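You operate a simulated robot arm through the tools that you are given. There is no shell and no other tool. Be economical: measure what you need, move in short steps, check, and stop when the job is done.

Carry out the task below with a simulated robot arm. There is one attempt and no reset: what you move stays moved.

TASK
Put one of the red tins from the top of the folding table on top of the brown wide teal-tape carton.

It is judged by the outcome, as a careful person would: the job done as asked, and still so three seconds after it is handed in. It fails if anything else is knocked over, pushed out of place, dropped, spilled or broken.

THE ROBOT
A 7-joint arm with a two-finger parallel gripper, fixed in place. Base frame: the origin is at the foot of the arm, x ahead of it, y to its left, z up; the work surface is at about z = 0. Lengths are in m, angles in degrees, forces in N, time in s.
With the tool pointing down near the work surface it reaches from about 0.22 to 0.58 m from the base axis. Its first joint turns from -66.0 to 66.0 degrees. Payload 2.5 kg.
Tool frame: the origin (TCP) lies between the finger pads and is the grasp point; the fingertips stand 0.023 m ahead of it; z points along the fingers, y is the line along which they close. The gripper opens to 0.094 m. The fingers are 0.038 m wide and 0.01 m thick; the gripper's body (0.054 by 0.096 m) begins 0.039 m behind the TCP.
Orientation is that of the tool frame in the base frame, as [roll, pitch, yaw] about the fixed x, y, z axes, in that order (R = Rz(yaw) Ry(pitch) Rx(roll)). With the fingers straight down and closing along the base's y, the tool's x points along the base's -x, its y along +y and its z along -z.

THE INTERFACE
- The arm moves only by the tool arm_command. Its argument "deltas" is a list of rows, each a list of 3 entries, a list of its own where there are three numbers: the finger opening in m, from 0 to 0.094, then the shift along the tool's x, y, z in m, then the turn, a rotation vector about the tool's x, y, z in degrees. In form: [[jaw, [tx, ty, tz], [ax, ay, az]], ...]. A call has 1 to 8 rows; each row shifts and turns the commanded pose from where the row before left it, along the tool's axes as they then stand. A row lasts 0.2 s, in which the tool goes at most 0.05 m and 8.6 degrees; a call with a longer step from one row to the next is refused whole, and so is a gripper value outside its range. A pose out of reach is approached as far as the arm can. The call stops where the force on the tool passes 40 N (or 10 N more than at its start, if that is more) or the arm is blocked; 0.2 s more then pass. The fingers move at their own pace (about 0.108 m/s each) and stop on an object; they squeeze with about 23 N. The grip force told is the motor's: it shows also when the fingers shut on nothing. Time passes only in rows, and 0.2 s behind the last, so rows that do not move let the fingers close. It gives the time, the measured TCP pose, the force on the tool (base axes), the opening and the grip force at its end, in the units of the frame above (readings bear some noise), and new pictures: "show" is both (left out), scene, wrist or none.
- Cameras (640 x 400 px; columns grow to the right, rows downward): "scene" is fixed at [0.109, -0.4058, 0.538]; the picture's right is [0.89, -0.46, 0.00], its down [-0.30, -0.58, -0.75] and it looks along [0.35, 0.67, -0.66] (base axes); focal length 271 px, centre (320, 200). "wrist" rides on the gripper at [-0.039, 0, -0.044] in the tool frame; the picture's right is [0.00, -1.00, 0.00], its down [0.97, 0.00, -0.24] and it looks along [0.24, 0.00, 0.97] (tool axes); focal length 218 px, centre (320, 200).
- locate(camera, pixels): for up to 12 pixels [column, row] of the newest picture of that camera ("zoom" is the newest enlarged one), the place [x, y, z] in the base frame of the surface seen there, good to about 0.003 m. No time passes.
- enlarge(camera, box): a new picture of the part [left, top, right, bottom] of that camera's present view, enlarged. No time passes.
- finish_job(): hands the job in; it is judged then, once.

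Work in short steps. Measure before you move; look again where a grasp or a placing could have gone wrong, and mend it. You have 60 turns and 120 pictures in all, the two below and enlarged ones among them. Open the gripper and draw the arm clear of the work before you hand the job in, unless the task says otherwise; then end with one line.

The tools are called as name(argument=value, ...) on one line, values as JSON. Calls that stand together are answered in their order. arm_command: Moves the arm, as the interface text tells. Its arguments: {"type":"object","properties":{"deltas":{"type":"array","items":{"type":"array"}},"show":{"type":"string","enum":["both","scene","wrist","none"]}},"required":["deltas"]} The other tools are called the same way: locate (camera, pixels) gives the place of the surface under pixels of a picture; enlarge (camera, box) takes an enlarged picture of a part of a camera's view; finish_job () hands the job in.

At the start:

```text
time: 0.0
tool_pos: [0.3997, -0.0381, 0.3375]
tool_rot: [-180.0, -0.1, -180.0]
contact_force: [-0.4, 0.9, 0.3]
finger_gap: 0.0941
grip_force: 0.0
```

scene: 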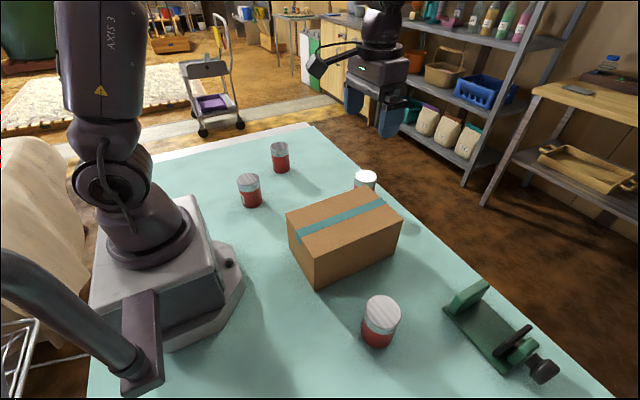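
wrist: 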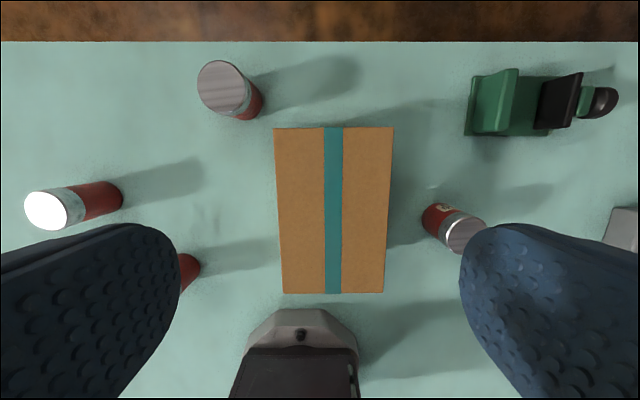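

The scene shows four red tins at about (280,147), (248,180), (365,177) and (382,308), with the carton top around (343,215). I'll measure these first.

locate(camera="scene", pixels=[[279, 147], [248, 180], [365, 177], [382, 308], [377, 338], [288, 214], [365, 190], [401, 219], [316, 253], [343, 215], [320, 285], [251, 203]])

enlarge(camera="scene", box=[220, 120, 480, 360])

```text
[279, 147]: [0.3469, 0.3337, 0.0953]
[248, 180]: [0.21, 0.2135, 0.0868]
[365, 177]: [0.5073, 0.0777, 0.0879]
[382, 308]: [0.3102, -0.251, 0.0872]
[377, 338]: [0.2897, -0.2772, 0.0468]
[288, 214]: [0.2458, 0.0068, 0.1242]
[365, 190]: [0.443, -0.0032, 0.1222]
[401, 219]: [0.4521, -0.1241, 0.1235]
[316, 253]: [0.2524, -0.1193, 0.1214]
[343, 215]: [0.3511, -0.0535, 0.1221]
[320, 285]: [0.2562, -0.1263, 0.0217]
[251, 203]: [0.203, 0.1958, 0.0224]
```

```text
1.67 times, centred on (350, 240) of scene
```

zoom: 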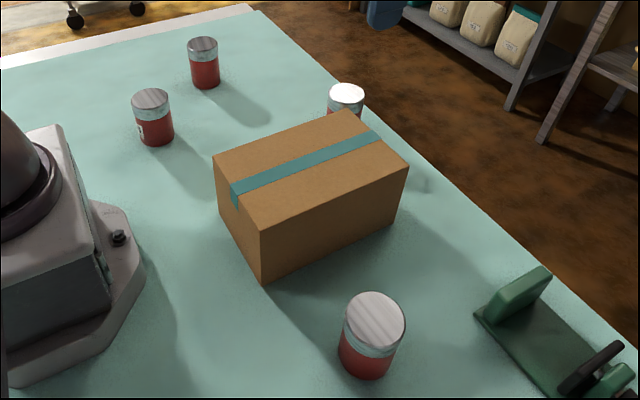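

The near tin is accessible, with its top at z≈0.087. I'll measure its lid rim in the zoom picture.

locate(camera="zoom", pixels=[[375, 320], [347, 320], [403, 320], [375, 295], [375, 345], [352, 300], [398, 340], [365, 375], [480, 310], [545, 268]])

```text
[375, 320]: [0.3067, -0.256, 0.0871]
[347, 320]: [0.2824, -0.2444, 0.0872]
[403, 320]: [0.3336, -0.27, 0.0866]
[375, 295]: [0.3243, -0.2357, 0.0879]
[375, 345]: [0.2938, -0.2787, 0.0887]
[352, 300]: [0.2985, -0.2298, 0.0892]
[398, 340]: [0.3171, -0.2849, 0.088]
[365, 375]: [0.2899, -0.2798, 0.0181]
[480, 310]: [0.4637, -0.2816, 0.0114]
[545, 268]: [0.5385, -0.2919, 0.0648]
```

Tin centre is about (0.3075, -0.257), with a diameter near 0.06. I'll move above it at a safe height.

arm_command(deltas=[[0.094, [0.0154, -0.0365, 0], [0, 0, 0]], [0.094, [0.0154, -0.0365, 0], [0, 0, 0]], [0.094, [0.0154, -0.0365, 0], [0, 0, 0]], [0.094, [0.0154, -0.0365, 0], [0, 0, 0]], [0.094, [0.0154, -0.0365, 0], [0, 0, 0]], [0.094, [0.0154, -0.0365, 0], [0, 0, 0]], [0.094, [0, 0, 0.04], [0, 0, 0]], [0.094, [0, 0, 0.04], [0, 0, 0]]])

```text
time: 1.8
tool_pos: [0.3113, -0.2565, 0.2571]
tool_rot: [180.0, 0.0, -179.9]
contact_force: [-0.4, 0.0, 0.2]
finger_gap: 0.094
grip_force: 0.0
```

scene: 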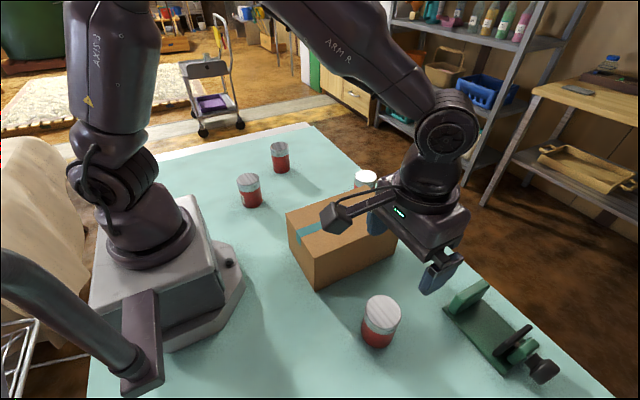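
wrist: 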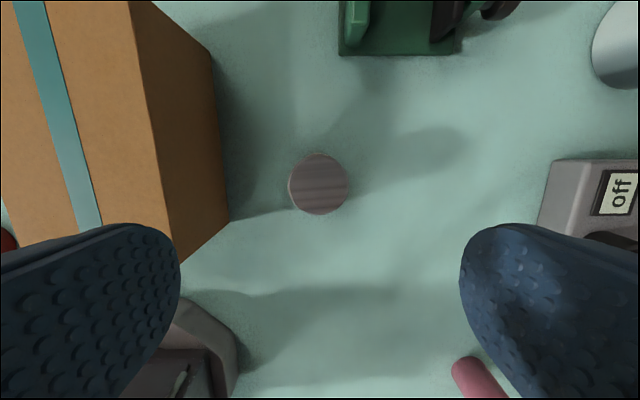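

The wrist view shows the tin lid at (319,184). There are also objects on the right: a grey "off" box at (600,200), a pink object at (475,375) and a silver round one at (620,45). I'll measure the clearance to these.

locate(camera="wrist", pixels=[[319, 184], [290, 184], [347, 184], [319, 156], [319, 212], [556, 162], [545, 220], [615, 200], [475, 375], [455, 365], [600, 50], [215, 150]])

```text
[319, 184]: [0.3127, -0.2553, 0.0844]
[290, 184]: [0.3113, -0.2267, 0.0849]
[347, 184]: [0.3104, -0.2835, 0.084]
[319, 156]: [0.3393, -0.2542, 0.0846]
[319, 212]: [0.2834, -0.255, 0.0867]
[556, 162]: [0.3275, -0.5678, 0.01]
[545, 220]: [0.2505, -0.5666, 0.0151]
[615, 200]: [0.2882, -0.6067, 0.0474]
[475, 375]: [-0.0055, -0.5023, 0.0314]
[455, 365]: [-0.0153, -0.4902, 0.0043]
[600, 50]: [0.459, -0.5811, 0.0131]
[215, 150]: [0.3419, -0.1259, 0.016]
```

The tin centre (0.3115, -0.255) is aligned with the tool, and the other objects are well away. I'll descend to z≈0.064.

arm_command(deltas=[[0.094, [0, 0.0015, 0.045], [0, 0, 0]], [0.094, [0, 0, 0.045], [0, 0, 0]], [0.094, [0, 0, 0.04], [0, 0, 0]], [0.094, [0, 0, 0.03], [0, 0, 0]], [0.094, [0, 0, 0.02], [0, 0, 0]], [0.094, [0, 0, 0.013], [0, 0, 0]], [0.094, [0, 0, 0], [0, 0, 0]]])

```text
time: 3.4
tool_pos: [0.3087, -0.2558, 0.0667]
tool_rot: [180.0, 0.0, -180.0]
contact_force: [-0.1, -0.7, 0.3]
finger_gap: 0.0941
grip_force: 0.1
```

scene: 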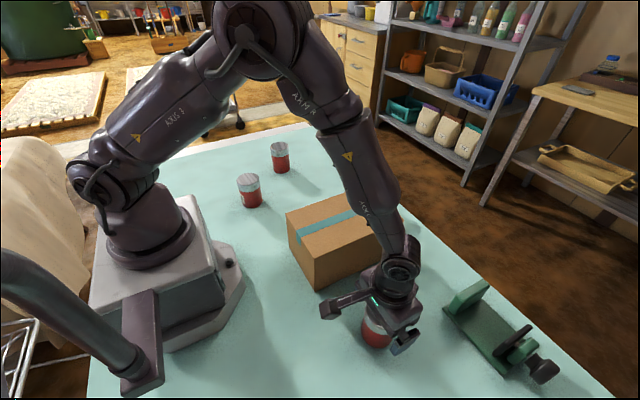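
wrist: 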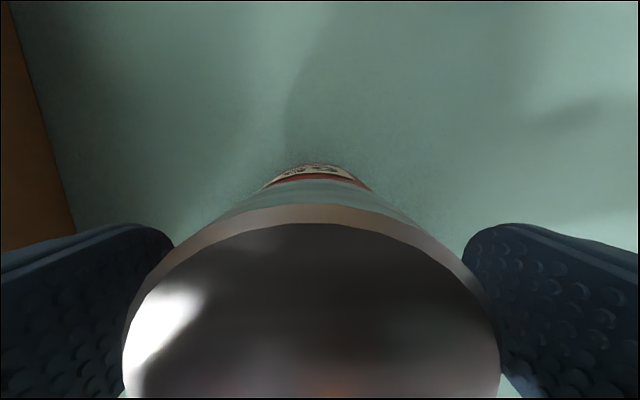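

The tin sits between the pads, so I'll go down another 4 mm, shift x slightly and close.

arm_command(deltas=[[0.094, [-0.002, 0, 0.004], [0, 0, 0]], [0.05, [0, 0, 0], [0, 0, 0]], [0.04, [0, 0, 0], [0, 0, 0]], [0.04, [0, 0, 0], [0, 0, 0]], [0.04, [0, 0, 0], [0, 0, 0]]], show="wrist")

```text
time: 4.6
tool_pos: [0.3101, -0.2549, 0.0633]
tool_rot: [-179.9, 0.0, -179.9]
contact_force: [0.4, 2.3, 2.5]
finger_gap: 0.0612
grip_force: 22.9
```

wrist: 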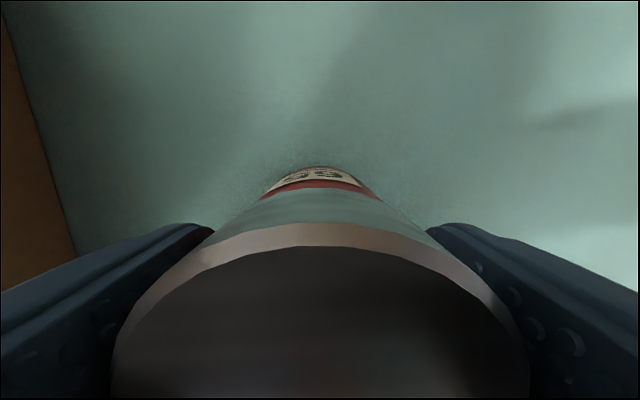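

The tin is held (gap 0.061, 23 N). I'll lift it gently by 0.18 m.

arm_command(deltas=[[0.04, [0, 0, -0.01], [0, 0, 0]], [0.04, [0, 0, -0.025], [0, 0, 0]], [0.04, [0, 0, -0.035], [0, 0, 0]], [0.04, [0, 0, -0.035], [0, 0, 0]], [0.04, [0, 0, -0.035], [0, 0, 0]], [0.04, [0, 0, -0.025], [0, 0, 0]], [0.04, [0, 0, -0.015], [0, 0, 0]]], show="scene")

```text
time: 6.2
tool_pos: [0.3107, -0.2572, 0.2423]
tool_rot: [180.0, 0.0, -180.0]
contact_force: [0.0, 0.0, -1.9]
finger_gap: 0.0612
grip_force: 22.7
```

scene: 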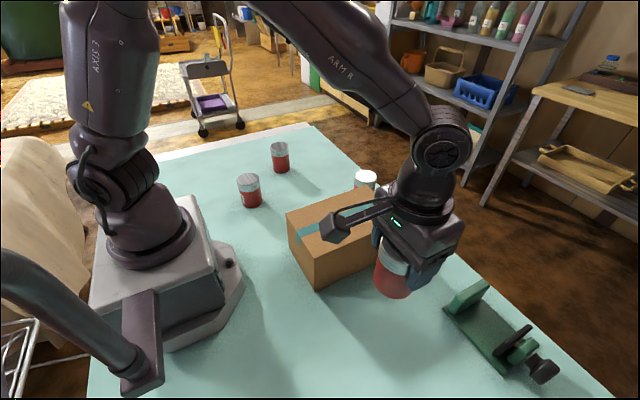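

The tin is up, with its bottom at about 0.18 and the carton top at 0.122. I'll carry it over the carton centre (0.35, -0.059).

arm_command(deltas=[[0.04, [-0.003, 0.015, 0], [0, 0, 0]], [0.04, [-0.007, 0.033, 0], [0, 0, 0]], [0.04, [-0.008, 0.035, 0], [0, 0, 0]], [0.04, [-0.008, 0.035, 0], [0, 0, 0]], [0.04, [-0.007, 0.035, 0], [0, 0, 0]], [0.04, [-0.005, 0.03, 0], [0, 0, 0]], [0.04, [-0.002, 0.015, 0], [0, 0, 0]], [0.04, [0, 0, 0], [0, 0, 0]]])

```text
time: 8.0
tool_pos: [0.346, -0.0577, 0.2396]
tool_rot: [-180.0, 0.0, -180.0]
contact_force: [0.1, -0.1, -1.5]
finger_gap: 0.0613
grip_force: 22.8
```

scene: 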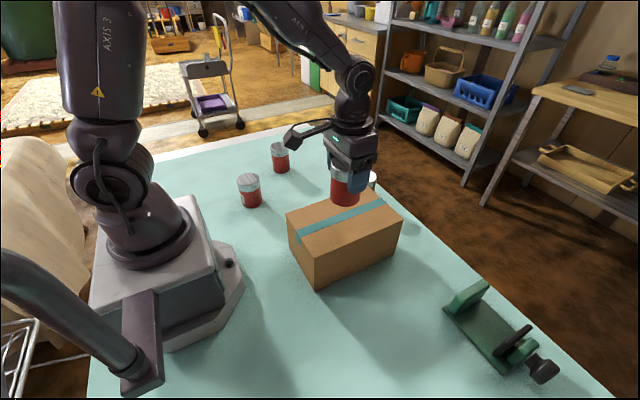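
wrist: 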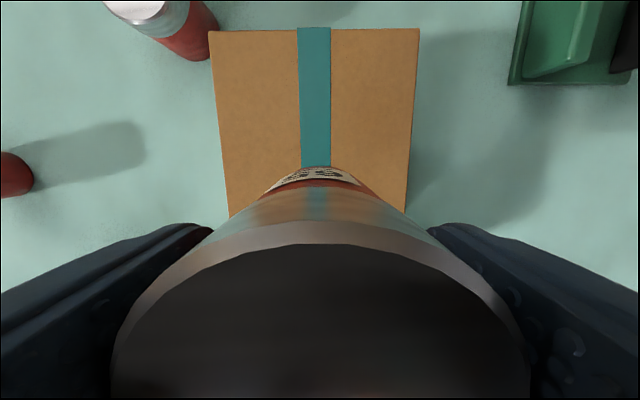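

The tin is centred over the carton. I'll lower it 0.047 m, to just above contact.

arm_command(deltas=[[0.04, [0, 0, 0.02], [0, 0, 0]], [0.04, [0, 0, 0.017], [0, 0, 0]], [0.04, [0, 0, 0.007], [0, 0, 0]], [0.04, [0, 0, 0.003], [0, 0, 0]], [0.04, [0, 0, 0], [0, 0, 0]]], show="scene")

enlarge(camera="scene", box=[270, 120, 430, 300])

```text
time: 9.2
tool_pos: [0.3484, -0.0565, 0.1944]
tool_rot: [-180.0, 0.1, 179.9]
contact_force: [1.3, -0.2, -1.4]
finger_gap: 0.0612
grip_force: 23.2
```

scene: 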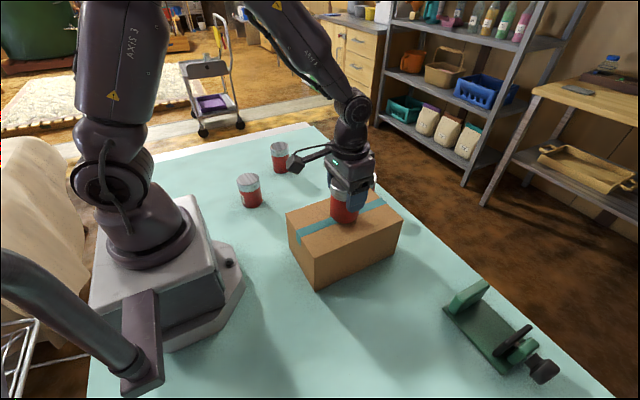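

```text
2.22 times, centred on (350, 210) of scene
```

zoom: 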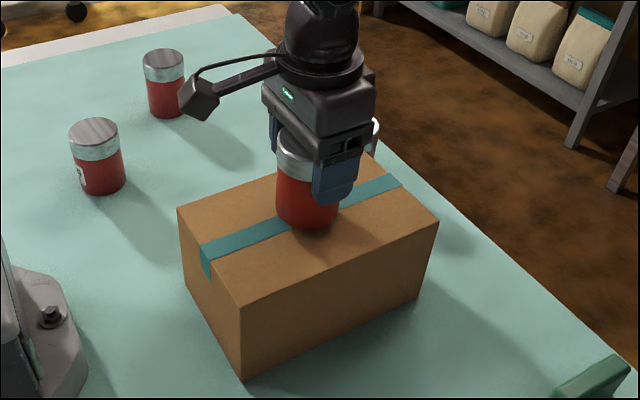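

No contact yet (fz −1.4 is just the tin's weight). I'll lower it in 2 mm steps.

arm_command(deltas=[[0.04, [0, 0, 0.003], [0, 0, 0]], [0.04, [0, 0, 0.002], [0, 0, 0]], [0.04, [0, 0, 0.002], [0, 0, 0]], [0.04, [0, 0, 0], [0, 0, 0]]], show="none")

```text
time: 10.2
tool_pos: [0.3495, -0.0575, 0.1875]
tool_rot: [-180.0, 0.0, 180.0]
contact_force: [0.0, 0.6, -1.6]
finger_gap: 0.0611
grip_force: 23.5
```

arm_command(deltas=[[0.04, [0, 0, 0.0015], [0, 0, 0]], [0.04, [0, 0, 0.001], [0, 0, 0]], [0.04, [0, 0, 0], [0, 0, 0]]], show="none")

```text
time: 11.0
tool_pos: [0.3497, -0.0583, 0.1833]
tool_rot: [-179.9, 0.1, -179.9]
contact_force: [-0.2, 0.7, -1.8]
finger_gap: 0.0614
grip_force: 22.4
```

Still no load from below, so I'll keep going 1 mm at a time.

arm_command(deltas=[[0.04, [0, 0, 0.001], [0, 0, 0]], [0.04, [0, 0, 0.001], [0, 0, 0]], [0.04, [0, 0, 0], [0, 0, 0]]], show="none")

enlarge(camera="scene", box=[300, 160, 400, 250])

```text
time: 11.8
tool_pos: [0.3503, -0.0583, 0.1823]
tool_rot: [180.0, 0.1, -180.0]
contact_force: [-1.1, -0.3, 9.8]
finger_gap: 0.0611
grip_force: 22.9
```

```text
4.44 times, centred on (350, 205) of scene
```

zoom: 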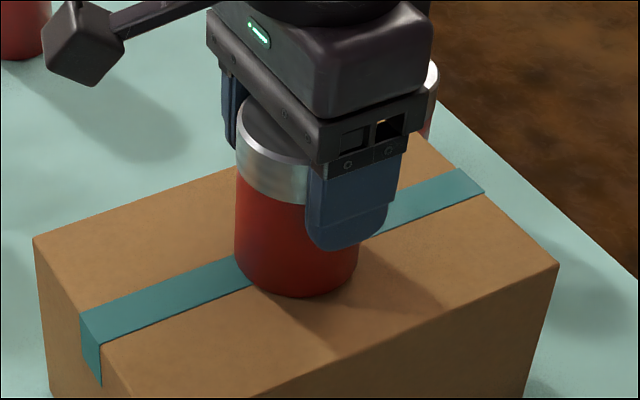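

Contact: fz is +9.8 and the tin rests on the carton. I'll open the gripper in place.

arm_command(deltas=[[0.062, [0, 0, -0.0005], [0, 0, 0]], [0.075, [0, 0, 0], [0, 0, 0]], [0.094, [0, 0, 0], [0, 0, 0]], [0.094, [0, 0, 0], [0, 0, 0]]])

```text
time: 12.8
tool_pos: [0.3505, -0.0575, 0.1841]
tool_rot: [-180.0, 0.2, -179.9]
contact_force: [1.1, -0.2, 0.1]
finger_gap: 0.0943
grip_force: 0.0
```

scene: 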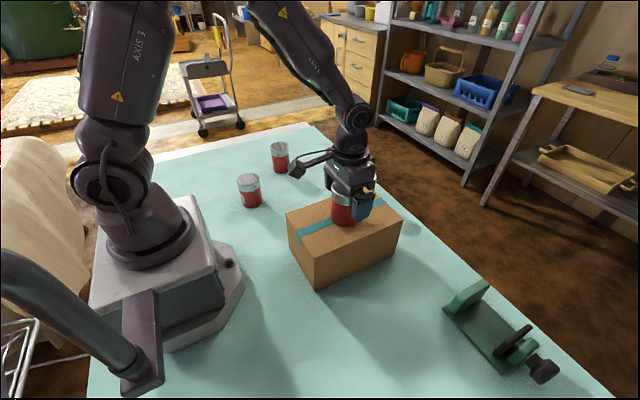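
wrist: 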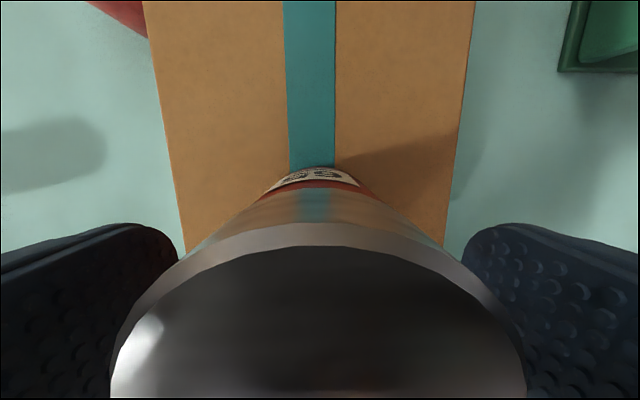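

The fingers are clear on both sides, so I'll go straight up.

arm_command(deltas=[[0.094, [0, 0, -0.01], [0, 0, 0]], [0.094, [0, 0, -0.025], [0, 0, 0]], [0.094, [0, 0, -0.035], [0, 0, 0]], [0.094, [0, 0, -0.04], [0, 0, 0]], [0.094, [0, 0, -0.04], [0, 0, 0]], [0.094, [0, 0, -0.02], [0, 0, 0]], [0.094, [0, 0, 0], [0, 0, 0]]])

```text
time: 14.4
tool_pos: [0.3487, -0.0596, 0.3529]
tool_rot: [-179.9, 0.0, -180.0]
contact_force: [-0.6, 0.0, -0.6]
finger_gap: 0.0941
grip_force: 0.1
```

scene: 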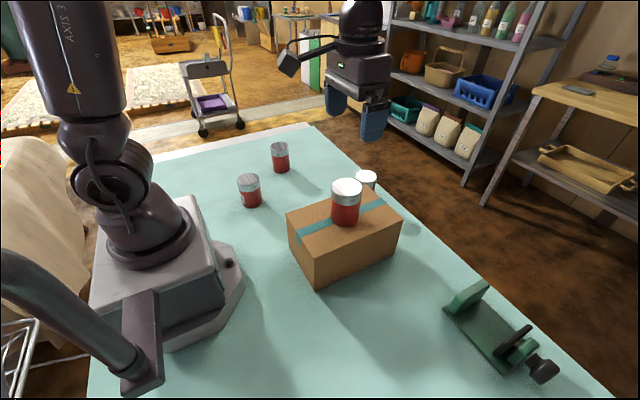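
wrist: 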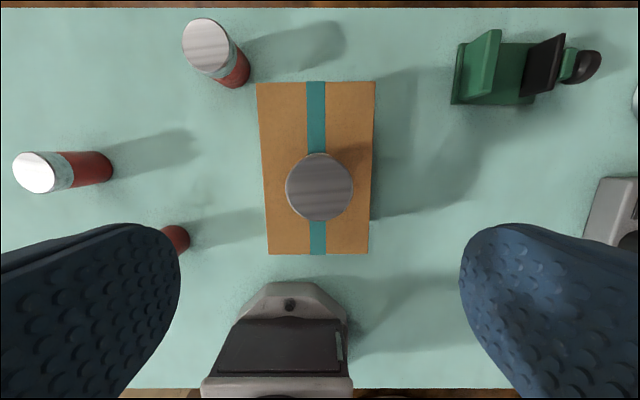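

The tin stands upright on the middle of the carton, everything else is where it was, and the arm is clear. I'll hand the job in.

finish_job()

```text
The job is handed in.
```

One red tin from the table now stands upright on the centre of the brown teal-tape carton, nothing else was disturbed, and the job is handed in.
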